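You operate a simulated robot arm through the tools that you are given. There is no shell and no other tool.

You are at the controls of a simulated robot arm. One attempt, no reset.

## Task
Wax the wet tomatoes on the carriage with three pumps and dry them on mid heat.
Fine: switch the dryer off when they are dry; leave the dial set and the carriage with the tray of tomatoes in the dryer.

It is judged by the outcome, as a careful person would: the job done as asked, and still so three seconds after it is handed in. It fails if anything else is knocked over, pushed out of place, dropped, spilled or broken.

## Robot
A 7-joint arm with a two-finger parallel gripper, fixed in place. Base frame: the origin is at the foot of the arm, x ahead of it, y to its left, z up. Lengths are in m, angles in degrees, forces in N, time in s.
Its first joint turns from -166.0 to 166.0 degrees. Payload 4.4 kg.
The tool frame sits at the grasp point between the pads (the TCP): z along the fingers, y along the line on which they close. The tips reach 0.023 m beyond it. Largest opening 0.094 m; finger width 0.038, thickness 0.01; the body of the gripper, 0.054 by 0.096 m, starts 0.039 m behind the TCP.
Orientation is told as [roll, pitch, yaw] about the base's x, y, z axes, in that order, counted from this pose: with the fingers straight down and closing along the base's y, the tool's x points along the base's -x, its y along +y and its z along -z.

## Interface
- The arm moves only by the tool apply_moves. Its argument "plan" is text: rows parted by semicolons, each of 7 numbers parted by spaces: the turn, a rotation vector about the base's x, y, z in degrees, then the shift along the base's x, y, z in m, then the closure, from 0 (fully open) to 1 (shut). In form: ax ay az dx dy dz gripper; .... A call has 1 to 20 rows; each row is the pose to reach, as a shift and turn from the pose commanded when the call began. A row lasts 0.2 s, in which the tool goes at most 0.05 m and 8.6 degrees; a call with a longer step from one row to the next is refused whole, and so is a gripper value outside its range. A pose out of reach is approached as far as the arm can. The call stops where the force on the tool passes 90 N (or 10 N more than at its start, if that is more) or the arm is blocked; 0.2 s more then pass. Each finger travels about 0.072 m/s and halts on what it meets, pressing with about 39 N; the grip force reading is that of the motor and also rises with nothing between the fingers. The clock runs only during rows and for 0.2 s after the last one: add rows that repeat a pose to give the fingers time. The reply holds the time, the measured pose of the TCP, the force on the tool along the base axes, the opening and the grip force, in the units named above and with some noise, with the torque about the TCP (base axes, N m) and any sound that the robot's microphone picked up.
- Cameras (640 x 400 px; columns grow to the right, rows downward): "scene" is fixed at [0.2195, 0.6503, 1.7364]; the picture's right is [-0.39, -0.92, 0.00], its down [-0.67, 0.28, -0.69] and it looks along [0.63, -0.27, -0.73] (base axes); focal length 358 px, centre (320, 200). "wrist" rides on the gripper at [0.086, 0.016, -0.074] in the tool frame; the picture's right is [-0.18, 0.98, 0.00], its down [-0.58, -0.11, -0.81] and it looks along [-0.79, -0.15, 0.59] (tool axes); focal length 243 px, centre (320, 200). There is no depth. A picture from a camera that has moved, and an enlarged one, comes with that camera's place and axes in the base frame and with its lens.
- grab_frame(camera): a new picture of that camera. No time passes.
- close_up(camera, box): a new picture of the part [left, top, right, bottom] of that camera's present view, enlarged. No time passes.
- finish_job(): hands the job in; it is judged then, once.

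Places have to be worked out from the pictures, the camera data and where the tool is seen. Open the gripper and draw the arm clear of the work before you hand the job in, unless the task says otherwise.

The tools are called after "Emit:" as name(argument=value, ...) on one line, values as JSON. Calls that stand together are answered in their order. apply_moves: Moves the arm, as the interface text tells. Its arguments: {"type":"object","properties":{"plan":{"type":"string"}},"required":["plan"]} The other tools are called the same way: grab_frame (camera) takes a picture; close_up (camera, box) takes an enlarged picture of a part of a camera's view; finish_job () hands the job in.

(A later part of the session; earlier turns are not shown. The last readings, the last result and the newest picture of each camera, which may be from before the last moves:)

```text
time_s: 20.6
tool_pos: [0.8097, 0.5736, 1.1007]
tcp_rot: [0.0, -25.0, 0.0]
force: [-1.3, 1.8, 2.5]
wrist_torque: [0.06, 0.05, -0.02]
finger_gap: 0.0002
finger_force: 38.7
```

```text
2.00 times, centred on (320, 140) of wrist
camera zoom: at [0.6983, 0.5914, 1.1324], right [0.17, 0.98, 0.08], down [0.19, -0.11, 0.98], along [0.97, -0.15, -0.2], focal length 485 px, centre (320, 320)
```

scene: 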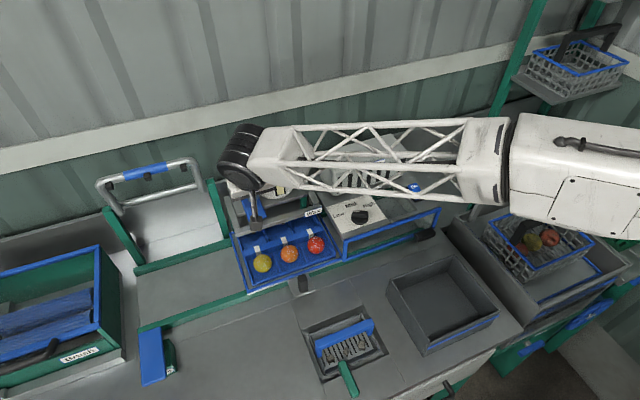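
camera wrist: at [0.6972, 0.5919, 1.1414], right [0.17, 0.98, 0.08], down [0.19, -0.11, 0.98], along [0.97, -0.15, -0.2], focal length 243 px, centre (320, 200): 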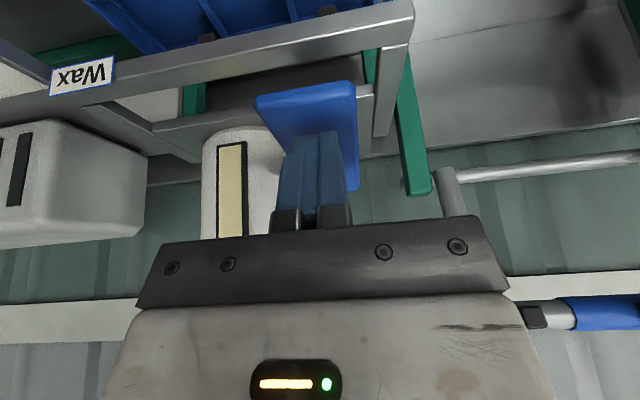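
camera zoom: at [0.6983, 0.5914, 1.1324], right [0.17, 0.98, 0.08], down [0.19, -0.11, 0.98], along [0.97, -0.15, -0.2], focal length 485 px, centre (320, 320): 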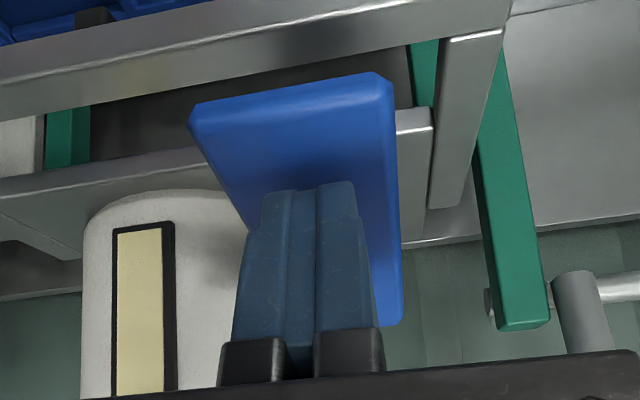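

The near end has begun to dip under a light spring force (~2.5 N). I keep pressing in small steps until the end of the stroke.

Emit:
apply_moves(plan="0 0 0 0 0 -0.003 1; 0 0 0 0 0 -0.006 1; 0 0 0 0 0 -0.009 1; 0 0 0 0 0 -0.012 1; 0 0 0 0 0 -0.012 1")

Emit:
close_up(camera="wrist", box=[200, 40, 440, 240])

Emit:
close_up(camera="scene", box=[220, 180, 340, 300])

```text
time_s: 21.8
tool_pos: [0.8098, 0.5735, 1.0888]
tcp_rot: [0.0, -25.0, 0.1]
force: [-1.8, -2.0, 3.7]
wrist_torque: [-0.05, 0.12, 0.02]
finger_gap: 0.0
finger_force: 39.2
```

```text
2.00 times, centred on (320, 140) of wrist
camera zoom: at [0.6985, 0.5919, 1.1203], right [0.17, 0.98, 0.08], down [0.19, -0.11, 0.98], along [0.97, -0.15, -0.2], focal length 485 px, centre (320, 320)
```

zoom: 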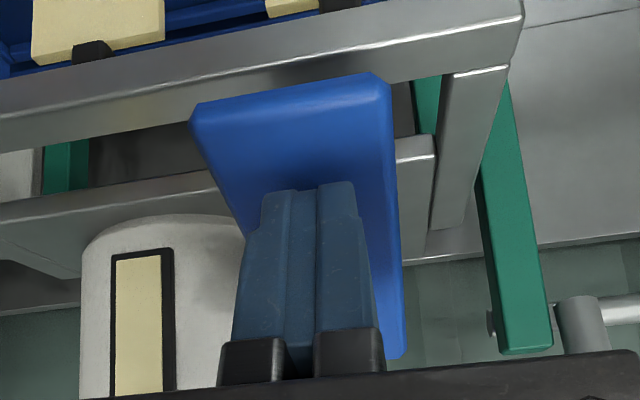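

```text
3.33 times, centred on (280, 240) of scene
camera zoom: at [0.2195, 0.6503, 1.7364], right [-0.39, -0.92, 0.0], down [-0.67, 0.28, -0.69], along [0.63, -0.27, -0.73], focal length 1192 px, centre (453, 67)
```

zoom: 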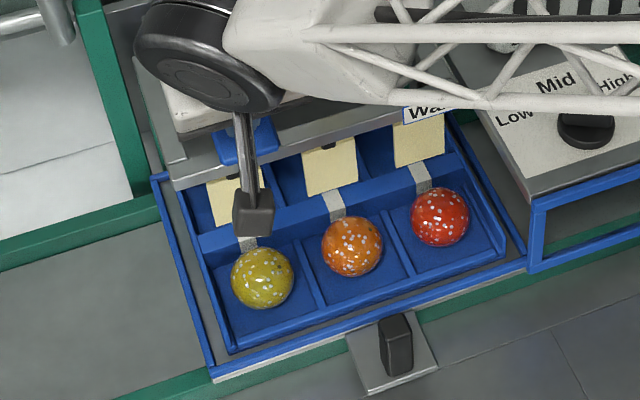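

Wax came out: yellow patches appeared below the three nozzles. That is the first pump; I lift off fully and look at where the wax went.

Emit:
apply_moves(plan="0 0 0 0 0 0.006 1; 0 0 0 0 0 0.014 1; 0 0 0 0 0 0.024 1; 0 0 0 0 0 0.036 1; 0 0 0 0 0 0.05 1; 0 0 0 0 0 0.06 1; 0 0 0 0 0 0.06 1")

Emit:
close_up(camera="scene", box=[220, 180, 340, 300])

Emit:
grab_frame(camera="wrist")

```text
time_s: 23.4
tool_pos: [0.8095, 0.5728, 1.1494]
tcp_rot: [0.1, -25.0, 0.0]
force: [0.1, -1.2, 0.2]
wrist_torque: [0.0, 0.0, -0.01]
finger_gap: 0.0001
finger_force: 38.4
```

```text
3.33 times, centred on (280, 240) of scene
camera zoom: at [0.2195, 0.6503, 1.7364], right [-0.39, -0.92, 0.0], down [-0.67, 0.28, -0.69], along [0.63, -0.27, -0.73], focal length 1192 px, centre (453, 67)
```

zoom: 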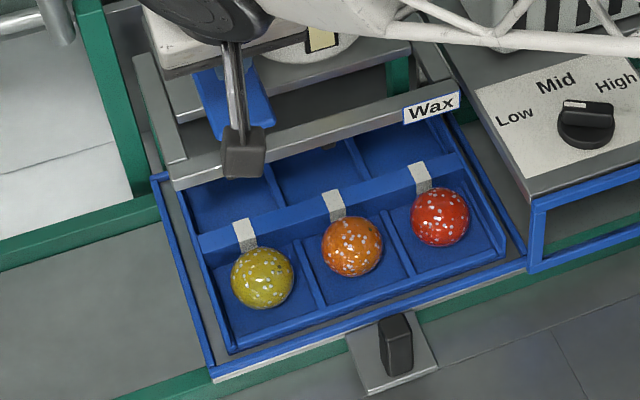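

```text
taken
camera wrist: at [0.6985, 0.5906, 1.1809], right [0.17, 0.98, 0.08], down [0.19, -0.11, 0.98], along [0.97, -0.15, -0.2], focal length 243 px, centre (320, 200)
```

wrist: 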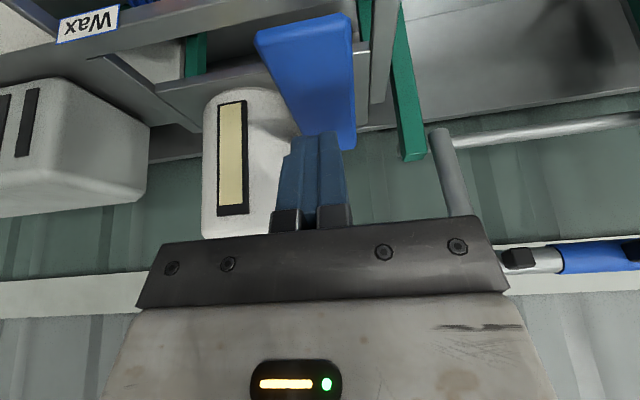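

The spray was momentary and the lever has sprung back; the tomatoes are in place under the bar. I make the second press the same way down to 1.088.

Emit:
apply_moves(plan="0 0 0 0 0 -0.02 1; 0 0 0 0 0 -0.035 1; 0 0 0 0 0 -0.045 1; 0 0 0 0 0 -0.05 1; 0 0 0 0 0 -0.054 1; 0 0 0 0 0 -0.0575 1; 0 0 0 0 0 -0.061 1; 0 0 0 0 0 -0.061 1")

Emit:
close_up(camera="scene", box=[220, 180, 340, 300])

```text
time_s: 25.2
tool_pos: [0.8078, 0.5729, 1.0866]
tcp_rot: [0.0, -25.0, 0.1]
force: [-0.7, -0.7, 5.5]
wrist_torque: [-0.09, 0.04, 0.05]
finger_gap: 0.0002
finger_force: 39.0
```

```text
3.33 times, centred on (280, 240) of scene
camera zoom: at [0.2195, 0.6503, 1.7364], right [-0.39, -0.92, 0.0], down [-0.67, 0.28, -0.69], along [0.63, -0.27, -0.73], focal length 1192 px, centre (453, 67)
```

zoom: 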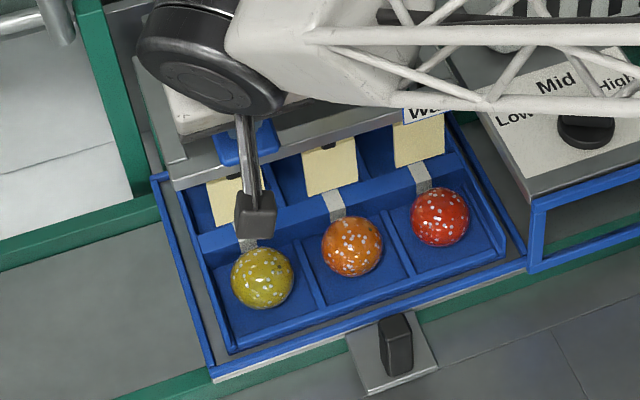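

The second spray is seen. I lift off fully to let the lever reset.

Emit:
apply_moves(plan="0 0 0 0 0 0.006 1; 0 0 0 0 0 0.014 1; 0 0 0 0 0 0.024 1; 0 0 0 0 0 0.036 1; 0 0 0 0 0 0.05 1; 0 0 0 0 0 0.061 1; 0 0 0 0 0 0.061 1")

Emit:
close_up(camera="scene", box=[220, 180, 340, 300])

```text
time_s: 26.8
tool_pos: [0.8092, 0.5739, 1.1483]
tcp_rot: [0.1, -25.0, 0.0]
force: [-0.3, -0.3, -0.1]
wrist_torque: [-0.04, 0.0, 0.0]
finger_gap: 0.0001
finger_force: 38.8
```

```text
3.33 times, centred on (280, 240) of scene
camera zoom: at [0.2195, 0.6503, 1.7364], right [-0.39, -0.92, 0.0], down [-0.67, 0.28, -0.69], along [0.63, -0.27, -0.73], focal length 1192 px, centre (453, 67)
```

zoom: 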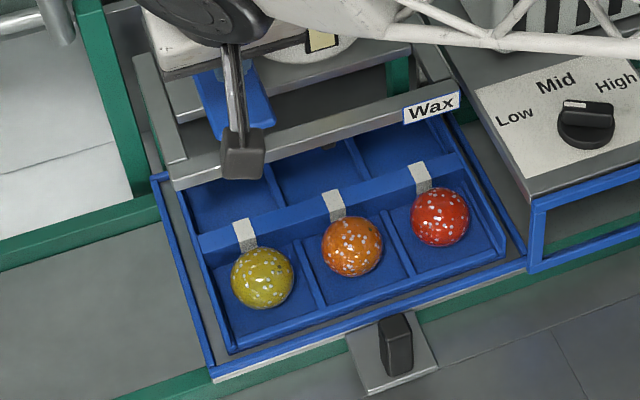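

The lever is up again and two pumps are done. I make the third press.

Emit:
apply_moves(plan="0 0 0 0 0 -0.02 1; 0 0 0 0 0 -0.035 1; 0 0 0 0 0 -0.045 1; 0 0 0 0 0 -0.05 1; 0 0 0 0 0 -0.054 1; 0 0 0 0 0 -0.0575 1; 0 0 0 0 0 -0.061 1; 0 0 0 0 0 -0.061 1")

Emit:
close_up(camera="scene", box=[220, 180, 340, 300])

```text
time_s: 28.6
tool_pos: [0.809, 0.5745, 1.0872]
tcp_rot: [-0.1, -25.0, 0.0]
force: [-1.4, -2.4, 4.6]
wrist_torque: [-0.07, 0.01, 0.04]
finger_gap: 0.0
finger_force: 39.2
```

```text
3.33 times, centred on (280, 240) of scene
camera zoom: at [0.2195, 0.6503, 1.7364], right [-0.39, -0.92, 0.0], down [-0.67, 0.28, -0.69], along [0.63, -0.27, -0.73], focal length 1192 px, centre (453, 67)
```

zoom: 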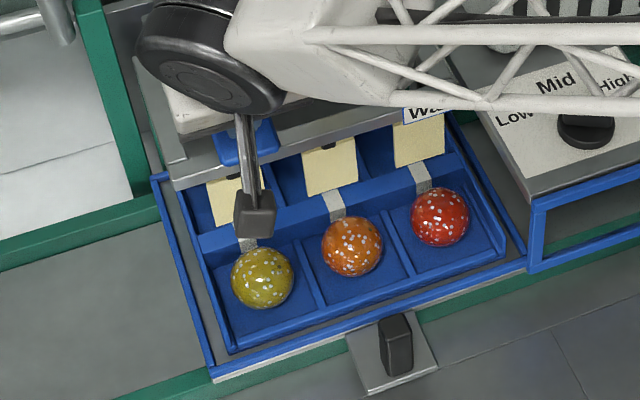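

The third spray is seen. I lift off, then draw back in -x clear of the wax station and turn the tool upright to look at the dial from above.

Emit:
apply_moves(plan="0 0 0 0 0 0.006 1; 0 0 0 0 0 0.014 1; 0 0 0 0 0 0.024 1; 0 0 0 0 0 0.036 1; 0 0 0 0 0 0.05 1; 0 0 0 -0.01 0 0.075 1; 0 0 0 -0.05 0 0.1 1; 0 5 0 -0.09 0 0.12 1; 0 11 0 -0.13 0 0.14 1; 0 17 0 -0.17 -0.01 0.15 1; 0 23 0 -0.21 -0.02 0.16 1; 0 25 0 -0.25 -0.03 0.17 1; 0 25 0 -0.25 -0.03 0.17 1")

Emit:
grab_frame(camera="wrist")

Emit:
close_up(camera="scene", box=[220, 150, 460, 300])

```text
time_s: 31.4
tool_pos: [0.5584, 0.5433, 1.2594]
tcp_rot: [0.0, 0.0, 0.0]
force: [0.3, 0.0, 0.1]
wrist_torque: [-0.01, 0.01, 0.02]
finger_gap: 0.0
finger_force: 38.9
```

```text
taken
camera wrist: at [0.4699, 0.5609, 1.3334], right [0.18, 0.98, 0.0], down [0.58, -0.11, 0.81], along [0.79, -0.15, -0.59], focal length 243 px, centre (320, 200)
```

wrist: 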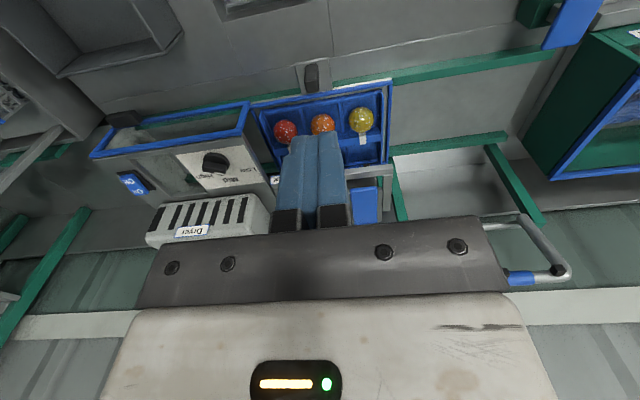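

```text
2.67 times, centred on (340, 225) of scene
camera zoom: at [0.2195, 0.6503, 1.7364], right [-0.39, -0.92, 0.0], down [-0.67, 0.28, -0.69], along [0.63, -0.27, -0.73], focal length 954 px, centre (267, 133)
```

zoom: 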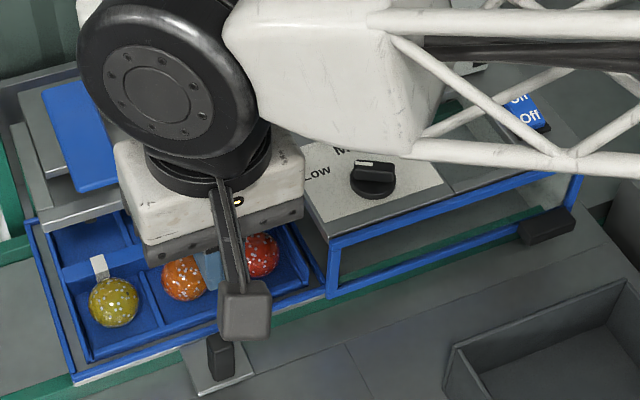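

Now I fetch the carriage knob again, at about (0.668, 0.507), this time with the tool straight down and fingers part open, stopping first above it.

Emit:
apply_moves(plan="0 0 0 0.02 -0.007 -0.04 0.8; 0 0 0 0.04 -0.014 -0.08 0.6; 0 0 0 0.06 -0.021 -0.12 0.42; 0 0 0 0.08 -0.028 -0.15 0.42; 0 0 0 0.1 -0.036 -0.18 0.42; 0 0 0 0.102 -0.036 -0.21 0.42; 0 0 0 0.102 -0.036 -0.21 0.42")

Emit:
grab_frame(camera="wrist")

Emit:
close_up(camera="scene", box=[220, 200, 360, 330])

```text
time_s: 33.0
tool_pos: [0.6617, 0.5084, 1.0471]
tcp_rot: [0.0, 0.0, 0.0]
force: [0.1, 0.7, -0.3]
wrist_torque: [0.01, 0.0, 0.01]
finger_gap: 0.0546
finger_force: 0.2
```

```text
taken
camera wrist: at [0.5745, 0.5256, 1.1219], right [0.18, 0.98, 0.0], down [0.58, -0.11, 0.81], along [0.79, -0.15, -0.59], focal length 243 px, centre (320, 200)
```

wrist: 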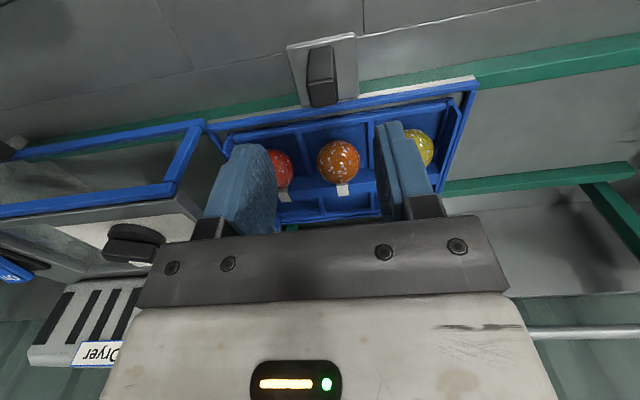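

```text
3.08 times, centred on (290, 265) of scene
camera zoom: at [0.2195, 0.6503, 1.7364], right [-0.39, -0.92, 0.0], down [-0.67, 0.28, -0.69], along [0.63, -0.27, -0.73], focal length 1101 px, centre (412, 0)
```

zoom: 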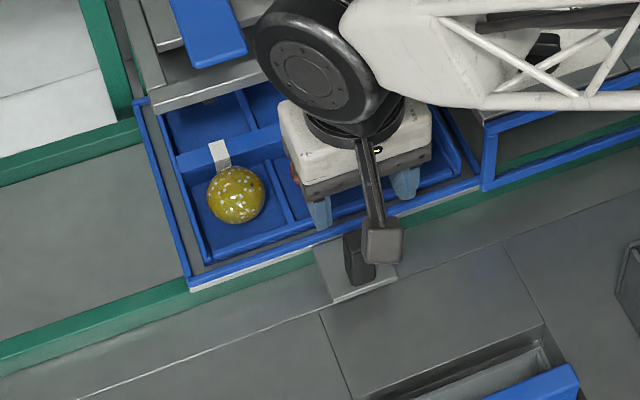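

The knob is at (0.67, 0.509) under the fingers. I go down and close on it.

Emit:
apply_moves(plan="0 0 0 0 0 -0.03 0.42; 0 0 0 0 0 -0.06 0.42; 0 0 0 0 0 -0.08 0.42; 0 0 0 0 0 -0.102 0.42; 0 0 0 0 0 -0.102 0.42; 0 0 0 0 0 -0.102 0.6; 0 0 0 0 0 -0.102 0.75; 0 0 0 0 0 -0.102 0.9; 0 0 0 0 0 -0.102 0.9")

Emit:
grab_frame(camera="wrist")

```text
time_s: 35.0
tool_pos: [0.6605, 0.5077, 0.9459]
tcp_rot: [0.0, -0.1, 0.0]
force: [-0.3, 0.5, -1.9]
wrist_torque: [0.12, -0.69, -0.05]
finger_gap: 0.022
finger_force: 45.7
```

```text
taken
camera wrist: at [0.5736, 0.5254, 1.0206], right [0.18, 0.98, 0.0], down [0.58, -0.11, 0.81], along [0.79, -0.15, -0.59], focal length 243 px, centre (320, 200)
```

wrist: 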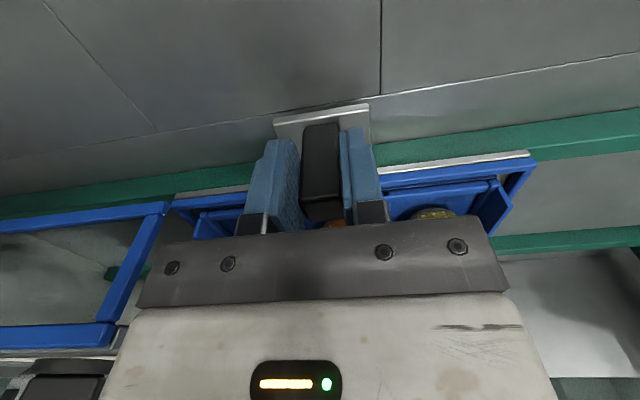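

Gripped, but the gripper body would pass within ~7 mm of the dryer frame (x≈0.695). I open, shift 8 mm back in -x and lean the tool 12° so the body is farther from the frame, then grip again.

Emit:
apply_moves(plan="0 0 0 0 0 0 0.6; 0 0 0 0 0 0 0.42; 0 0 0 0 0 0 0.42; 0 -6 0 -0.004 0 0 0.42; 0 -12 0 -0.008 0 0 0.42; 0 -12 0 -0.008 0 0 0.42; 0 -12 0 -0.008 0 0 0.6; 0 -12 0 -0.008 0 0 0.75; 0 -12 0 -0.008 0 0 0.9; 0 -12 0 -0.008 0 0 0.9")

Emit:
grab_frame(camera="wrist")

```text
time_s: 37.2
tool_pos: [0.6523, 0.5073, 0.946]
tcp_rot: [0.0, -11.9, 0.0]
force: [-2.7, -1.3, -0.2]
wrist_torque: [0.0, -1.31, -0.12]
finger_gap: 0.022
finger_force: 45.7
```

```text
taken
camera wrist: at [0.5515, 0.5253, 1.0007], right [0.18, 0.98, 0.04], down [0.4, -0.11, 0.91], along [0.9, -0.15, -0.41], focal length 243 px, centre (320, 200)
```

wrist: 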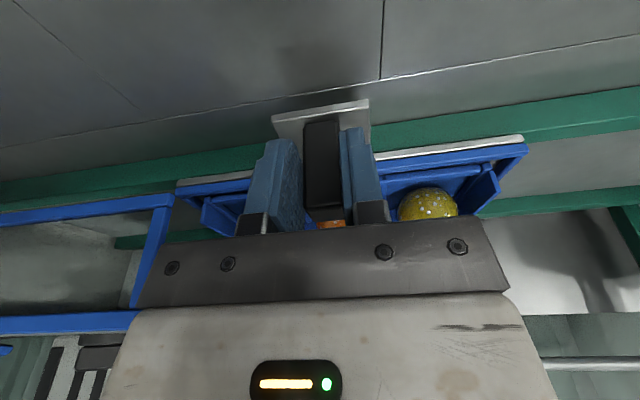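

Gripped again with more clearance. I slide the carriage 0.1 m toward the dryer in small steps, watching for contact.

Emit:
apply_moves(plan="0 0 0 0 -0.01 0 0.9; 0 0 0 0 -0.025 0 0.9; 0 0 0 0 -0.04 0 0.9; 0 0 0 0 -0.055 0 0.9; 0 0 0 0 -0.07 0 0.9; 0 0 0 0 -0.085 0 0.9; 0 0 0 0 -0.1 0 0.9; 0 0 0 0 -0.1 0 0.9")

Emit:
grab_frame(camera="wrist")

Emit:
grab_frame(camera="scene")

```text
time_s: 39.0
tool_pos: [0.651, 0.4079, 0.9461]
tcp_rot: [0.0, -12.0, 0.0]
force: [-15.0, 0.9, -6.8]
wrist_torque: [0.54, -0.51, -0.17]
finger_gap: 0.0219
finger_force: 44.9
```

```text
taken
camera wrist: at [0.5516, 0.4256, 1.0008], right [0.18, 0.98, 0.04], down [0.4, -0.11, 0.91], along [0.9, -0.15, -0.41], focal length 243 px, centre (320, 200)
```

wrist: 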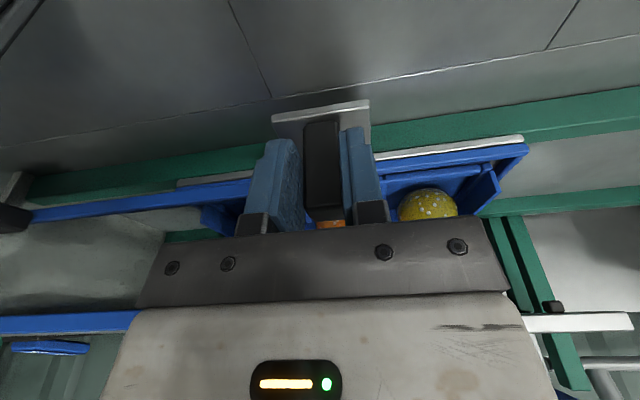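

```text
taken
```

scene: 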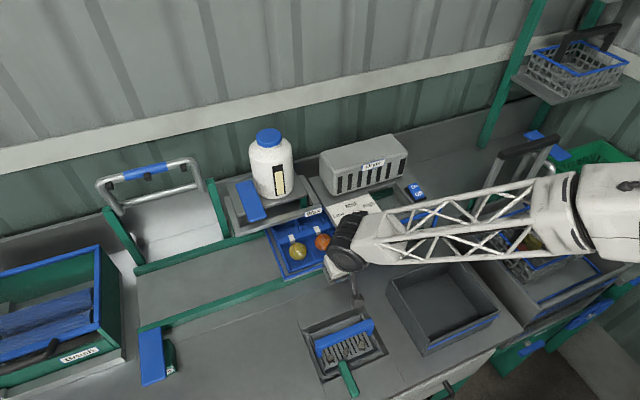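

Sliding well; the carriage rim passes behind the frame bar without contact. I go on another 0.16 m to y≈0.248, slower near the end.

Emit:
apply_moves(plan="0 0 0 0 -0.015 0 0.9; 0 0 0 0 -0.03 0 0.9; 0 0 0 0 -0.045 0 0.9; 0 0 0 0 -0.06 0 0.9; 0 0 0 0 -0.075 0 0.9; 0 0 0 0 -0.09 0 0.9; 0 0 0 0 -0.105 0 0.9; 0 0 0 0 -0.12 0 0.9; 0 0 0 0 -0.13 0 0.9; 0 0 0 0 -0.13 0 0.9")

Emit:
grab_frame(camera="wrist")

Emit:
grab_frame(camera="scene")

```text
time_s: 41.2
tool_pos: [0.6528, 0.2779, 0.9453]
tcp_rot: [0.0, -12.0, 0.1]
force: [10.3, -0.6, -15.7]
wrist_torque: [0.41, -0.98, -0.2]
finger_gap: 0.0219
finger_force: 45.3
```

```text
taken
camera wrist: at [0.5516, 0.295, 1.0008], right [0.18, 0.98, 0.04], down [0.4, -0.11, 0.91], along [0.9, -0.15, -0.41], focal length 243 px, centre (320, 200)
```

wrist: 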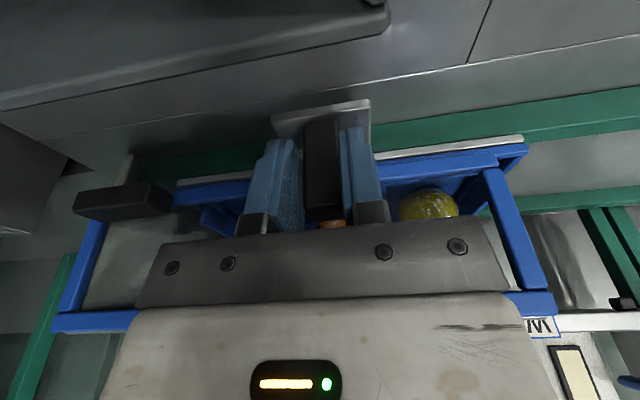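

```text
taken
```

scene: 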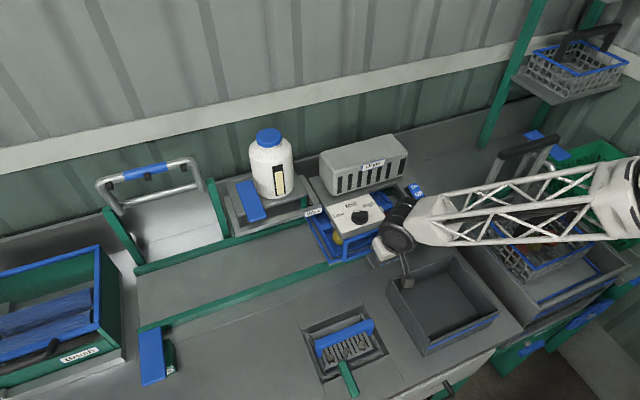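

I zoom on the black handle and the dryer's ends before the last 3 cm.

Emit:
close_up(camera="wrist", box=[40, 130, 300, 320])

Emit:
close_up(camera="wrist", box=[360, 100, 640, 330])

Emit:
close_up(camera="scene", box=[290, 160, 450, 300])

```text
2.11 times, centred on (170, 225) of wrist
camera zoom: at [0.5516, 0.295, 1.0008], right [0.18, 0.98, 0.04], down [0.4, -0.11, 0.91], along [0.9, -0.15, -0.41], focal length 511 px, centre (636, 147)
```

zoom: 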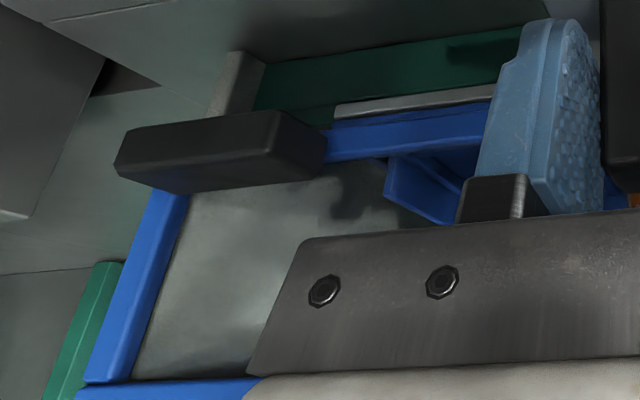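

```text
1.74 times, centred on (500, 215) of wrist
camera zoom: at [0.5516, 0.295, 1.0008], right [0.18, 0.98, 0.04], down [0.4, -0.11, 0.91], along [0.9, -0.15, -0.41], focal length 422 px, centre (7, 174)
```

zoom: 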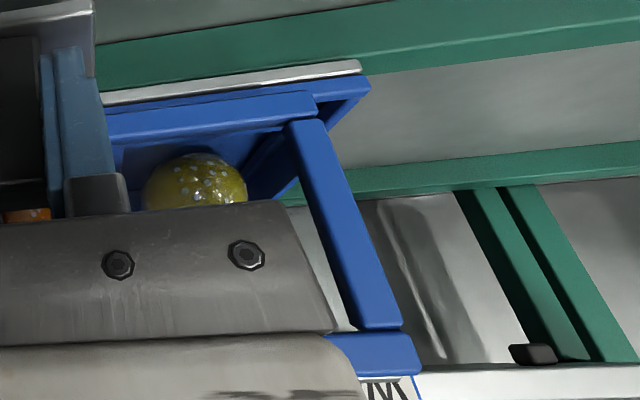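

```text
2.86 times, centred on (370, 230) of scene
camera zoom: at [0.2195, 0.6503, 1.7364], right [-0.39, -0.92, 0.0], down [-0.67, 0.28, -0.69], along [0.63, -0.27, -0.73], focal length 1022 px, centre (177, 114)
```

zoom: 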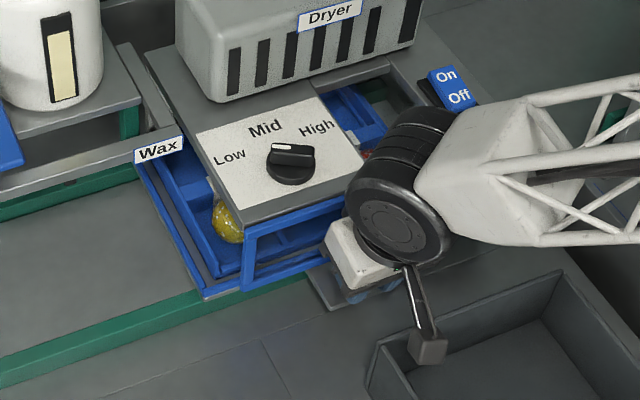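

Only the wax side end of the carriage still sticks out a few centimetres. I creep the last 3 cm in small steps, watching the y force for an end stop.

Emit:
apply_moves(plan="0 0 0 0 -0.007 0 0.9; 0 0 0 0 -0.014 0 0.9; 0 0 0 0 -0.02 0 0.9; 0 0 0 0 -0.025 0 0.9; 0 0 0 0 -0.028 0 0.9; 0 0 0 0 -0.028 0 0.9")

Emit:
grab_frame(camera="wrist")

Emit:
close_up(camera="scene", box=[290, 160, 450, 300])

```text
time_s: 42.6
tool_pos: [0.6519, 0.2493, 0.9455]
tcp_rot: [0.0, -12.1, -0.1]
force: [7.1, 0.8, -13.4]
wrist_torque: [0.03, 1.19, -0.2]
finger_gap: 0.0221
finger_force: 44.9
```

```text
taken
camera wrist: at [0.5517, 0.2669, 1.0009], right [0.18, 0.98, 0.04], down [0.4, -0.11, 0.91], along [0.9, -0.15, -0.41], focal length 243 px, centre (320, 200)
```

wrist: 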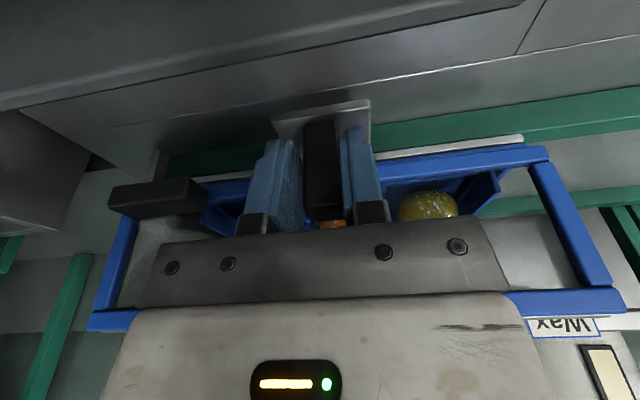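

```text
2.86 times, centred on (370, 230) of scene
camera zoom: at [0.2195, 0.6503, 1.7364], right [-0.39, -0.92, 0.0], down [-0.67, 0.28, -0.69], along [0.63, -0.27, -0.73], focal length 1022 px, centre (177, 114)
```

zoom: 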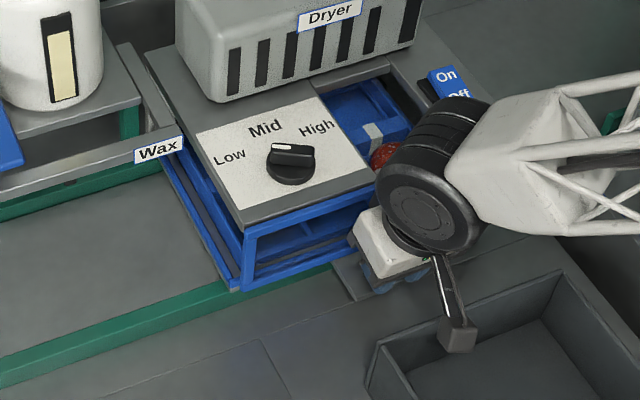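

The carriage now ends about flush with the dryer's +y edge. I creep a few more millimetres toward the dryer centre (≈0.242) and check for an end stop.

Emit:
apply_moves(plan="0 0 0 0 -0.002 0 0.9; 0 0 0 0 -0.004 0 0.9; 0 0 0 0 -0.006 0 0.9; 0 0 0 0 -0.006 0 0.9")

Emit:
grab_frame(camera="wrist")

```text
time_s: 43.6
tool_pos: [0.6532, 0.2435, 0.9455]
tcp_rot: [0.0, -11.9, 0.0]
force: [-0.8, -1.8, -11.7]
wrist_torque: [0.26, 1.49, 0.0]
finger_gap: 0.0219
finger_force: 45.5
```

```text
taken
camera wrist: at [0.5517, 0.261, 1.0009], right [0.18, 0.98, 0.04], down [0.4, -0.11, 0.91], along [0.9, -0.15, -0.41], focal length 243 px, centre (320, 200)
```

wrist: 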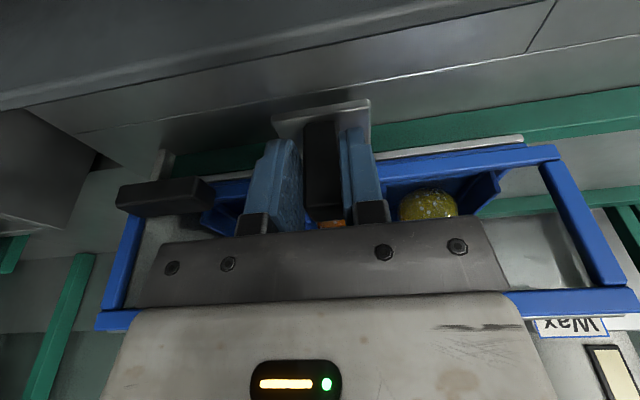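

No stop met and the carriage sits inside the dryer. I open, back out along the tool axis and withdraw to view the whole dryer.

Emit:
apply_moves(plan="0 0 0 0 0 0 0.6; 0 0 0 0 0 0 0.42; 0 0 0 0 0 0 0.42; 0 0 0 -0.005 0 0.02 0.42; 0 0 0 -0.013 0 0.06 0.42; 0 0 0 -0.022 0 0.1 0.42; 0 0 0 -0.045 0 0.14 0.6; 0 4 0 -0.08 0 0.17 0.8; 0 8 0 -0.11 0.02 0.2 1; 0 12 0 -0.14 0.04 0.23 1; 0 12 0 -0.17 0.05 0.26 1; 0 12 0 -0.2 0.05 0.29 1; 0 12 0 -0.23 0.05 0.32 1; 0 12 0 -0.23 0.05 0.32 1")

Emit:
grab_frame(camera="wrist")

Emit:
close_up(camera="scene", box=[290, 160, 450, 280])

```text
time_s: 46.6
tool_pos: [0.421, 0.2939, 1.2674]
tcp_rot: [0.0, 0.0, 0.0]
force: [-0.3, 0.7, 0.4]
wrist_torque: [-0.01, -0.01, 0.03]
finger_gap: 0.0
finger_force: 38.9
```

```text
taken
camera wrist: at [0.3346, 0.3116, 1.3418], right [0.18, 0.98, 0.0], down [0.58, -0.11, 0.81], along [0.79, -0.15, -0.59], focal length 243 px, centre (320, 200)
```

wrist: 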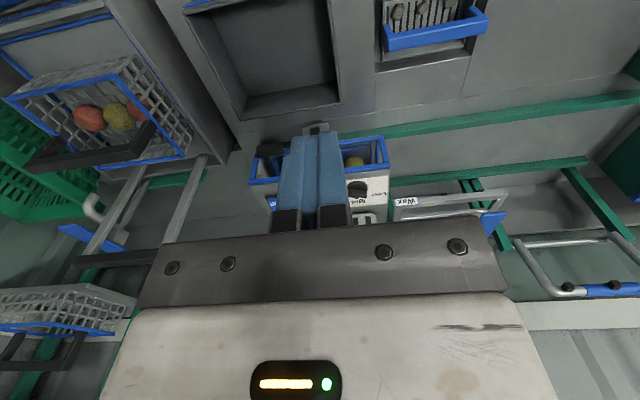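

```text
3.33 times, centred on (370, 220) of scene
camera zoom: at [0.2195, 0.6503, 1.7364], right [-0.39, -0.92, 0.0], down [-0.67, 0.28, -0.69], along [0.63, -0.27, -0.73], focal length 1192 px, centre (153, 133)
```

zoom: 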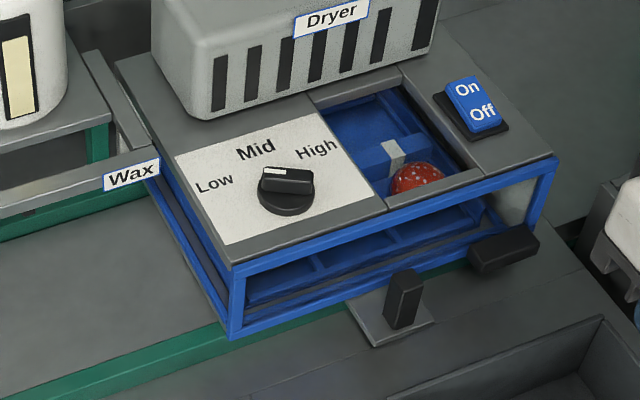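

The dryer is now in clear view with the carriage inside. The dial's ridge seems to point toward Low; I zoom in on dial and switch.

Emit:
close_up(camera="scene", box=[328, 190, 392, 230])

Emit:
close_up(camera="scene", box=[390, 175, 438, 205])

Emit:
close_up(camera="scene", box=[370, 180, 430, 220])

```text
10.00 times, centred on (360, 210) of scene
camera zoom: at [0.2195, 0.6503, 1.7364], right [-0.39, -0.92, 0.0], down [-0.67, 0.28, -0.69], along [0.63, -0.27, -0.73], focal length 3577 px, centre (-80, 100)
```

zoom: 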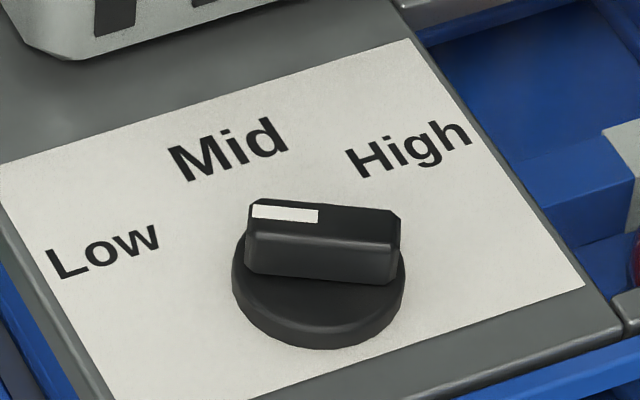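

```text
13.33 times, centred on (414, 190) of scene
camera zoom: at [0.2195, 0.6503, 1.7364], right [-0.39, -0.92, 0.0], down [-0.67, 0.28, -0.69], along [0.63, -0.27, -0.73], focal length 4770 px, centre (-933, 333)
```

zoom: 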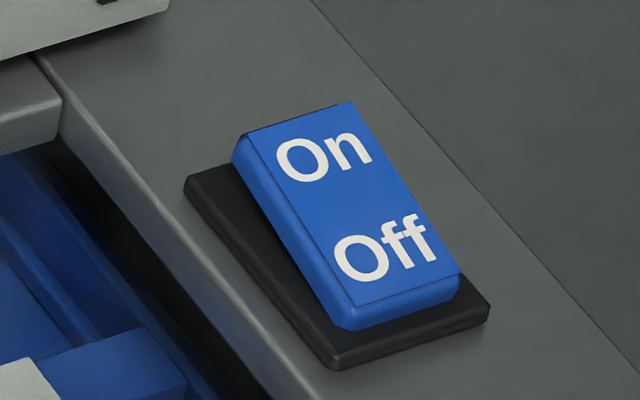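

```text
10.00 times, centred on (400, 200) of scene
camera zoom: at [0.2195, 0.6503, 1.7364], right [-0.39, -0.92, 0.0], down [-0.67, 0.28, -0.69], along [0.63, -0.27, -0.73], focal length 3577 px, centre (-480, 200)
```

zoom: 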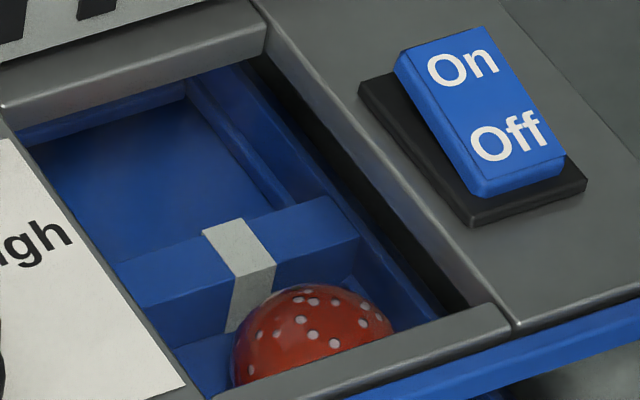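

The dial's mark points at Low (about 57° toward +y from +x) and Mid lies straight along +x, so it needs about a 57° clockwise turn; the switch shows Off. I go above the dial with the tool yawed +57° so the fingers straddle the ridge.

Emit:
apply_moves(plan="0 0 8 0.04 0.003 0 0.9; 0 0 16 0.085 0.006 0 0.8; 0 0 24 0.13 0.009 0 0.7; 0 0 32 0.175 0.012 -0.01 0.57; 0 0 40 0.215 0.015 -0.03 0.57; 0 0 48 0.255 0.018 -0.055 0.57; 0 0 56 0.29 0.021 -0.08 0.57; 0 0 57 0.315 0.0215 -0.11 0.57; 0 0 57 0.321 0.0215 -0.132 0.57; 0 0 57 0.321 0.0215 -0.132 0.57")

Emit:
grab_frame(camera="wrist")

Emit:
close_up(camera="scene", box=[310, 140, 438, 240])

```text
time_s: 48.8
tool_pos: [0.7466, 0.3152, 1.1341]
tcp_rot: [0.0, -0.1, 57.1]
force: [0.0, 0.5, 0.9]
wrist_torque: [0.01, -0.02, -0.05]
finger_gap: 0.0406
finger_force: 0.0
```

```text
taken
camera wrist: at [0.6838, 0.2527, 1.2084], right [-0.72, 0.69, 0.0], down [0.41, 0.43, 0.81], along [0.56, 0.58, -0.59], focal length 243 px, centre (320, 200)
```

wrist: 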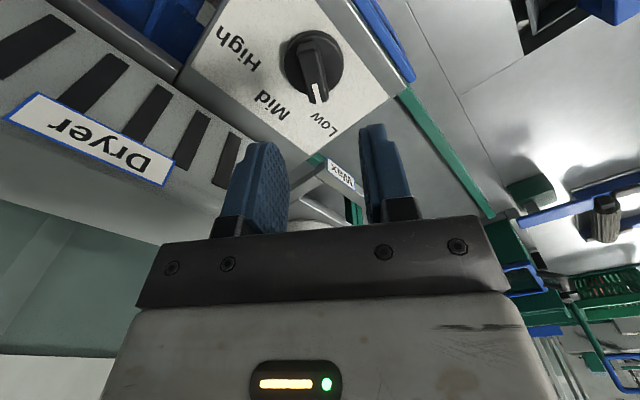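

```text
4.00 times, centred on (374, 190) of scene
camera zoom: at [0.2195, 0.6503, 1.7364], right [-0.39, -0.92, 0.0], down [-0.67, 0.28, -0.69], along [0.63, -0.27, -0.73], focal length 1431 px, centre (104, 240)
```

zoom: 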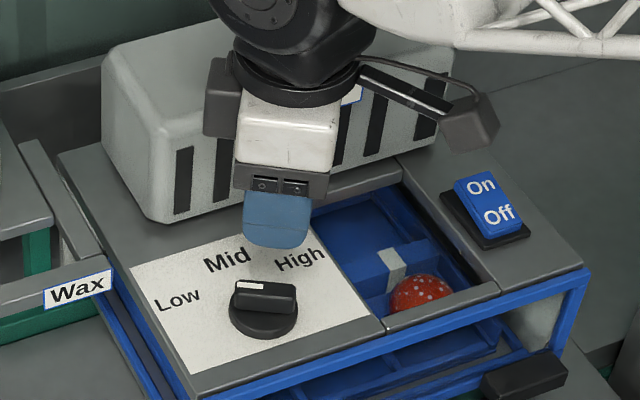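

I zoom in on the dial from the wrist camera to measure its axis and the ridge direction.

Emit:
close_up(camera="wrist", box=[210, 0, 410, 125])

Emit:
close_up(camera="scene", box=[328, 180, 392, 230])

```text
3.20 times, centred on (310, 62) of wrist
camera zoom: at [0.6838, 0.2527, 1.2084], right [-0.72, 0.69, 0.0], down [0.41, 0.43, 0.81], along [0.56, 0.58, -0.59], focal length 776 px, centre (352, 640)
```

zoom: 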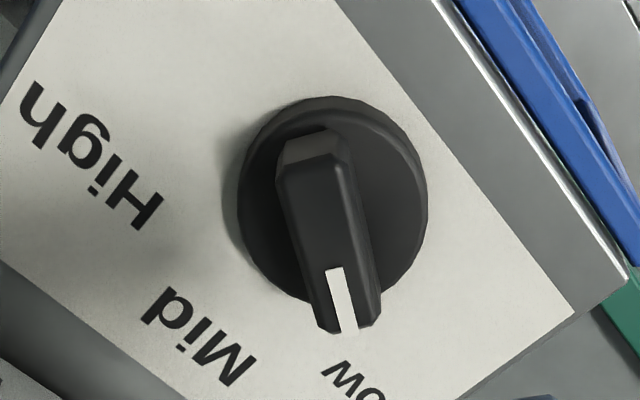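

```text
8.00 times, centred on (360, 205) of scene
camera zoom: at [0.2195, 0.6503, 1.7364], right [-0.39, -0.92, 0.0], down [-0.67, 0.28, -0.69], along [0.63, -0.27, -0.73], focal length 2862 px, centre (0, 160)
```

zoom: 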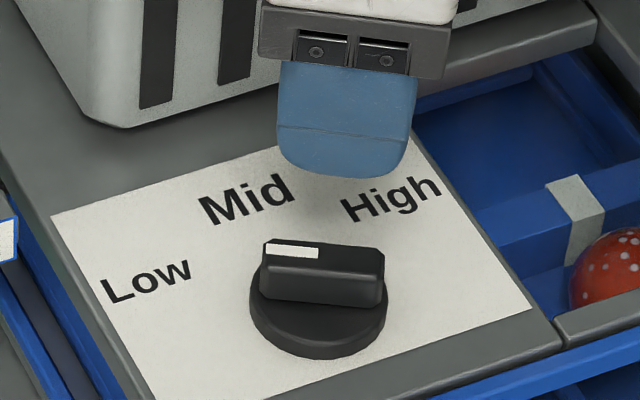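

Triangulated dial axis is (0.746, 0.3125), ridge top z≈1.036, ridge azimuth ≈57°. I lower the open fingers astride the ridge to tip height ≈1.025.

Emit:
apply_moves(plan="0 0 0 0 -0.0025 -0.03 0.57; 0 0 0 0 -0.0025 -0.06 0.57; 0 0 0 0 -0.0025 -0.075 0.57; 0 0 0 0 -0.0025 -0.086 0.57; 0 0 0 0 -0.0025 -0.086 0.57")

Emit:
close_up(camera="scene", box=[328, 170, 392, 230])

Emit:
grab_frame(camera="wrist")

```text
time_s: 50.0
tool_pos: [0.7444, 0.3124, 1.048]
tcp_rot: [-0.1, 0.0, 57.0]
force: [-0.2, -0.1, -0.1]
wrist_torque: [0.03, 0.01, 0.01]
finger_gap: 0.0403
finger_force: 0.0
```

```text
6.67 times, centred on (360, 200) of scene
camera zoom: at [0.2195, 0.6503, 1.7364], right [-0.39, -0.92, 0.0], down [-0.67, 0.28, -0.69], along [0.63, -0.27, -0.73], focal length 2385 px, centre (53, 200)
```

zoom: 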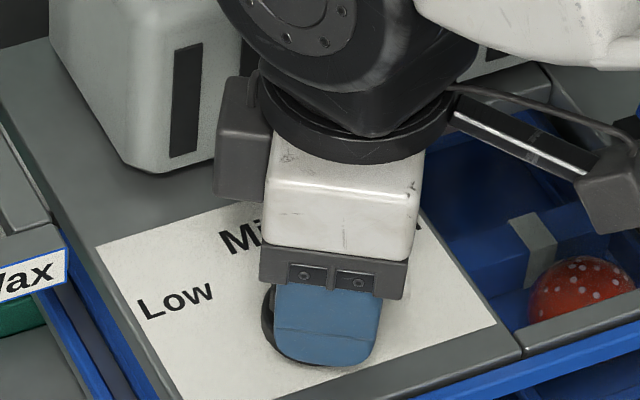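

```text
taken
camera wrist: at [0.6837, 0.2504, 1.1224], right [-0.72, 0.69, 0.0], down [0.41, 0.43, 0.81], along [0.56, 0.58, -0.59], focal length 243 px, centre (320, 200)
```

wrist: 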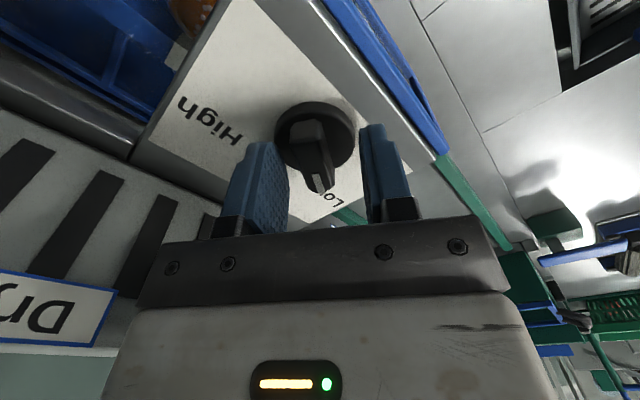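

The ridge sits between the fingers with no contact. I close gently on it.

Emit:
apply_moves(plan="0 0 0 0 0 0 0.7; 0 0 0 0 0 0 0.82; 0 0 0 0 0 0 0.95; 0 0 0 0 0 0 0.95")

Emit:
close_up(camera="wrist", box=[200, 60, 440, 240])

```text
time_s: 51.0
tool_pos: [0.7464, 0.3122, 1.0474]
tcp_rot: [0.1, 0.0, 57.0]
force: [32.5, -18.1, -5.8]
wrist_torque: [0.21, -0.82, -0.11]
finger_gap: 0.0215
finger_force: 18.9
```

```text
2.22 times, centred on (320, 150) of wrist
camera zoom: at [0.6844, 0.2498, 1.1224], right [-0.72, 0.69, 0.0], down [0.41, 0.43, 0.81], along [0.56, 0.58, -0.59], focal length 539 px, centre (320, 311)
```

zoom: 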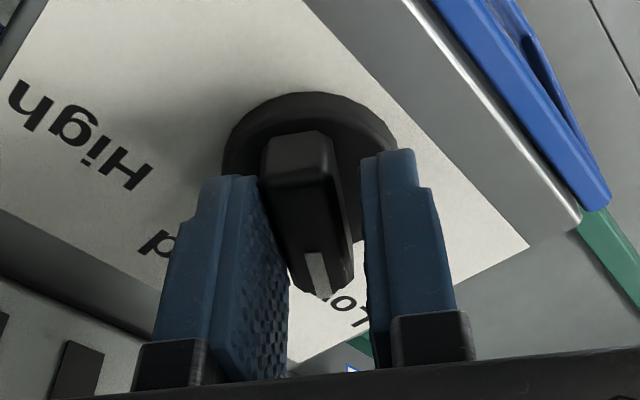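

Only one finger touched (lateral force), so the ridge is ~5 mm off centre toward (+x, -y). I open slightly, shift by (+0.004, -0.0026) and close again.

Emit:
apply_moves(plan="0 0 0 0 0 0 0.7; 0 0 0 0 0 0 0.6; 0 0 0 0.004 -0.0026 0 0.6; 0 0 0 0.004 -0.0026 0 0.6; 0 0 0 0.004 -0.0026 0 0.75; 0 0 0 0.004 -0.0026 0 0.85; 0 0 0 0.004 -0.0026 0 0.95; 0 0 0 0.004 -0.0026 0 0.95")

Emit:
close_up(camera="wrist", box=[200, 60, 440, 240])

```text
time_s: 52.8
tool_pos: [0.7484, 0.3107, 1.0465]
tcp_rot: [0.0, 0.0, 57.1]
force: [-19.1, 13.6, 3.3]
wrist_torque: [0.23, 0.38, 0.1]
finger_gap: 0.016
finger_force: 45.1
```

```text
2.22 times, centred on (320, 150) of wrist
camera zoom: at [0.6869, 0.2483, 1.1226], right [-0.72, 0.69, 0.0], down [0.41, 0.43, 0.81], along [0.56, 0.58, -0.59], focal length 539 px, centre (320, 311)
```

zoom: 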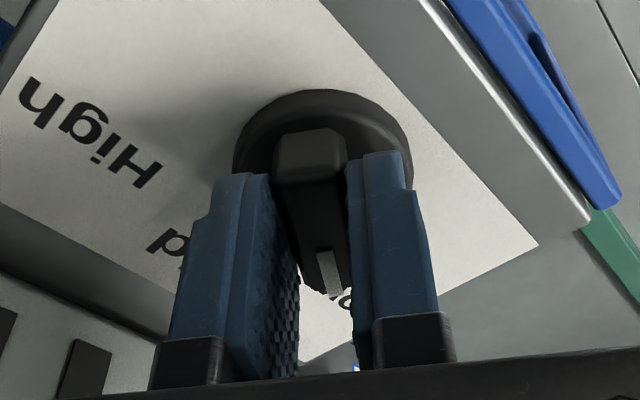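

Now both fingers hold the ridge (gap 0.016). I turn the tool clockwise by 57° in small steps to bring the mark to Mid.

Emit:
apply_moves(plan="0 0 -4 -0.001 0.0007 0 0.95; 0 0 -10 -0.001 0.0007 0 0.95; 0 0 -17 -0.001 0.0007 0 0.95; 0 0 -24 -0.001 0.0007 0 0.95; 0 0 -31 -0.001 0.0007 0 0.95; 0 0 -38 -0.001 0.0007 0 0.95; 0 0 -45 -0.001 0.0007 0 0.95; 0 0 -52 -0.001 0.0007 0 0.95; 0 0 -57 -0.001 0.0007 0 0.95; 0 0 -57 -0.001 0.0007 0 0.95")

Emit:
grab_frame(camera="wrist")

Emit:
close_up(camera="scene", box=[310, 160, 438, 240])

```text
time_s: 55.0
tool_pos: [0.7466, 0.3136, 1.0467]
tcp_rot: [0.1, 0.1, 0.1]
force: [5.1, 27.1, -7.8]
wrist_torque: [0.43, -0.29, 0.09]
finger_gap: 0.0159
finger_force: 44.9
stopped in row 10: the force on the tool passed its limit at 92 N (the readings are from after the stop); the commanded pose is now the measured one
```

```text
taken
camera wrist: at [0.6593, 0.3307, 1.1226], right [0.18, 0.98, 0.0], down [0.58, -0.11, 0.81], along [0.79, -0.15, -0.59], focal length 243 px, centre (320, 200)
```

wrist: 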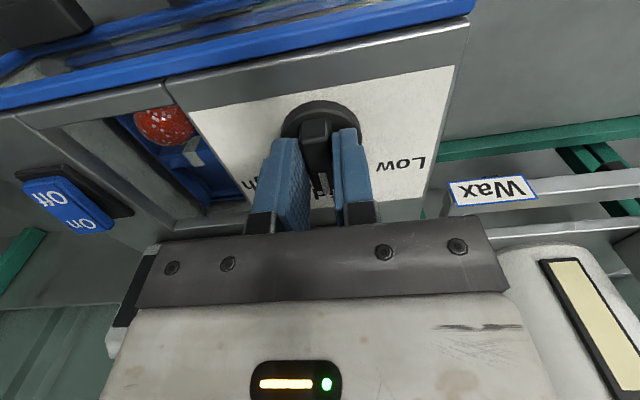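

```text
5.00 times, centred on (374, 200) of scene
camera zoom: at [0.2195, 0.6503, 1.7364], right [-0.39, -0.92, 0.0], down [-0.67, 0.28, -0.69], along [0.63, -0.27, -0.73], focal length 1788 px, centre (50, 200)
```

zoom: 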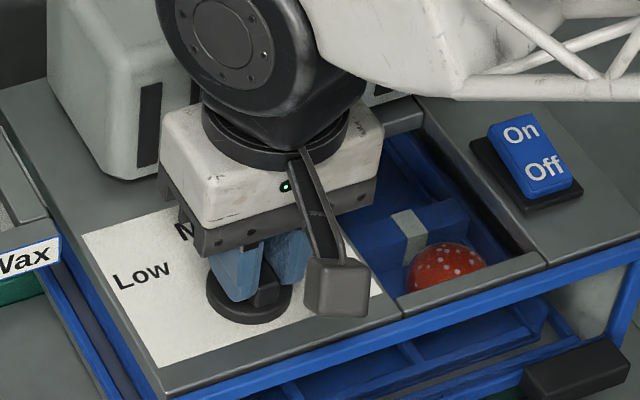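

The turn reached yaw 0 (the force limit tripped right at the end from a small axis offset). I open and lift straight up to inspect the dial.

Emit:
apply_moves(plan="0 0 0 0 0 0 0.8; 0 0 0 0 0 0 0.65; 0 0 0 0 0 0 0.55; 0 0 0 0 0 0.02 0.55; 0 0 0 0 0 0.05 0.55; 0 0 0 -0.02 0 0.09 0.55; 0 0 0 -0.06 0 0.12 0.7; 0 0 0 -0.11 0 0.13 0.85; 0 0 0 -0.15 0 0.14 1; 0 0 0 -0.15 0 0.14 1")

Emit:
grab_frame(camera="wrist")

Emit:
close_up(camera="scene", box=[328, 185, 392, 225])

Emit:
close_up(camera="wrist", box=[220, 30, 420, 155])

```text
refused: row 8 steps farther than a row can; nothing moved
```

```text
taken
camera wrist: at [0.6593, 0.3307, 1.1226], right [0.18, 0.98, 0.0], down [0.58, -0.11, 0.81], along [0.79, -0.15, -0.59], focal length 243 px, centre (320, 200)
```

wrist: 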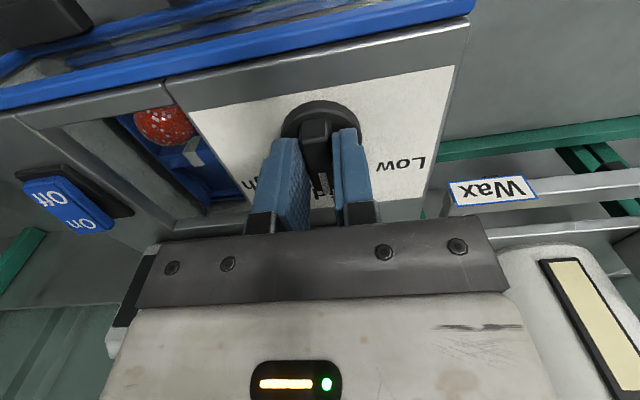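

```text
10.00 times, centred on (360, 205) of scene
camera zoom: at [0.2195, 0.6503, 1.7364], right [-0.39, -0.92, 0.0], down [-0.67, 0.28, -0.69], along [0.63, -0.27, -0.73], focal length 3577 px, centre (-80, 150)
```

zoom: 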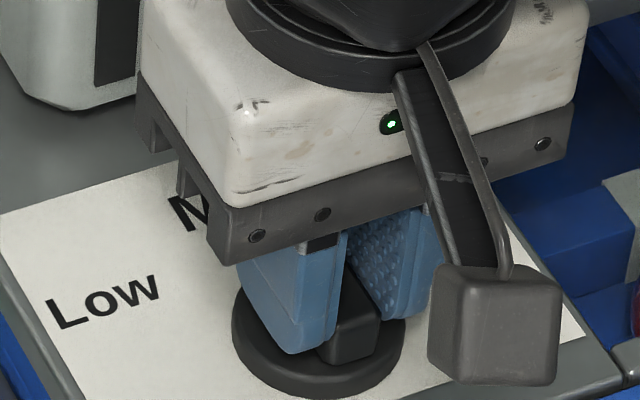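

```text
3.20 times, centred on (320, 92) of wrist
camera zoom: at [0.6593, 0.3307, 1.1226], right [0.18, 0.98, 0.0], down [0.58, -0.11, 0.81], along [0.79, -0.15, -0.59], focal length 776 px, centre (320, 544)
```

zoom: 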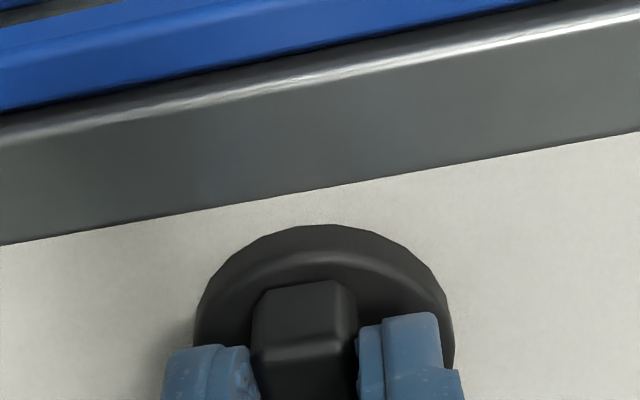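

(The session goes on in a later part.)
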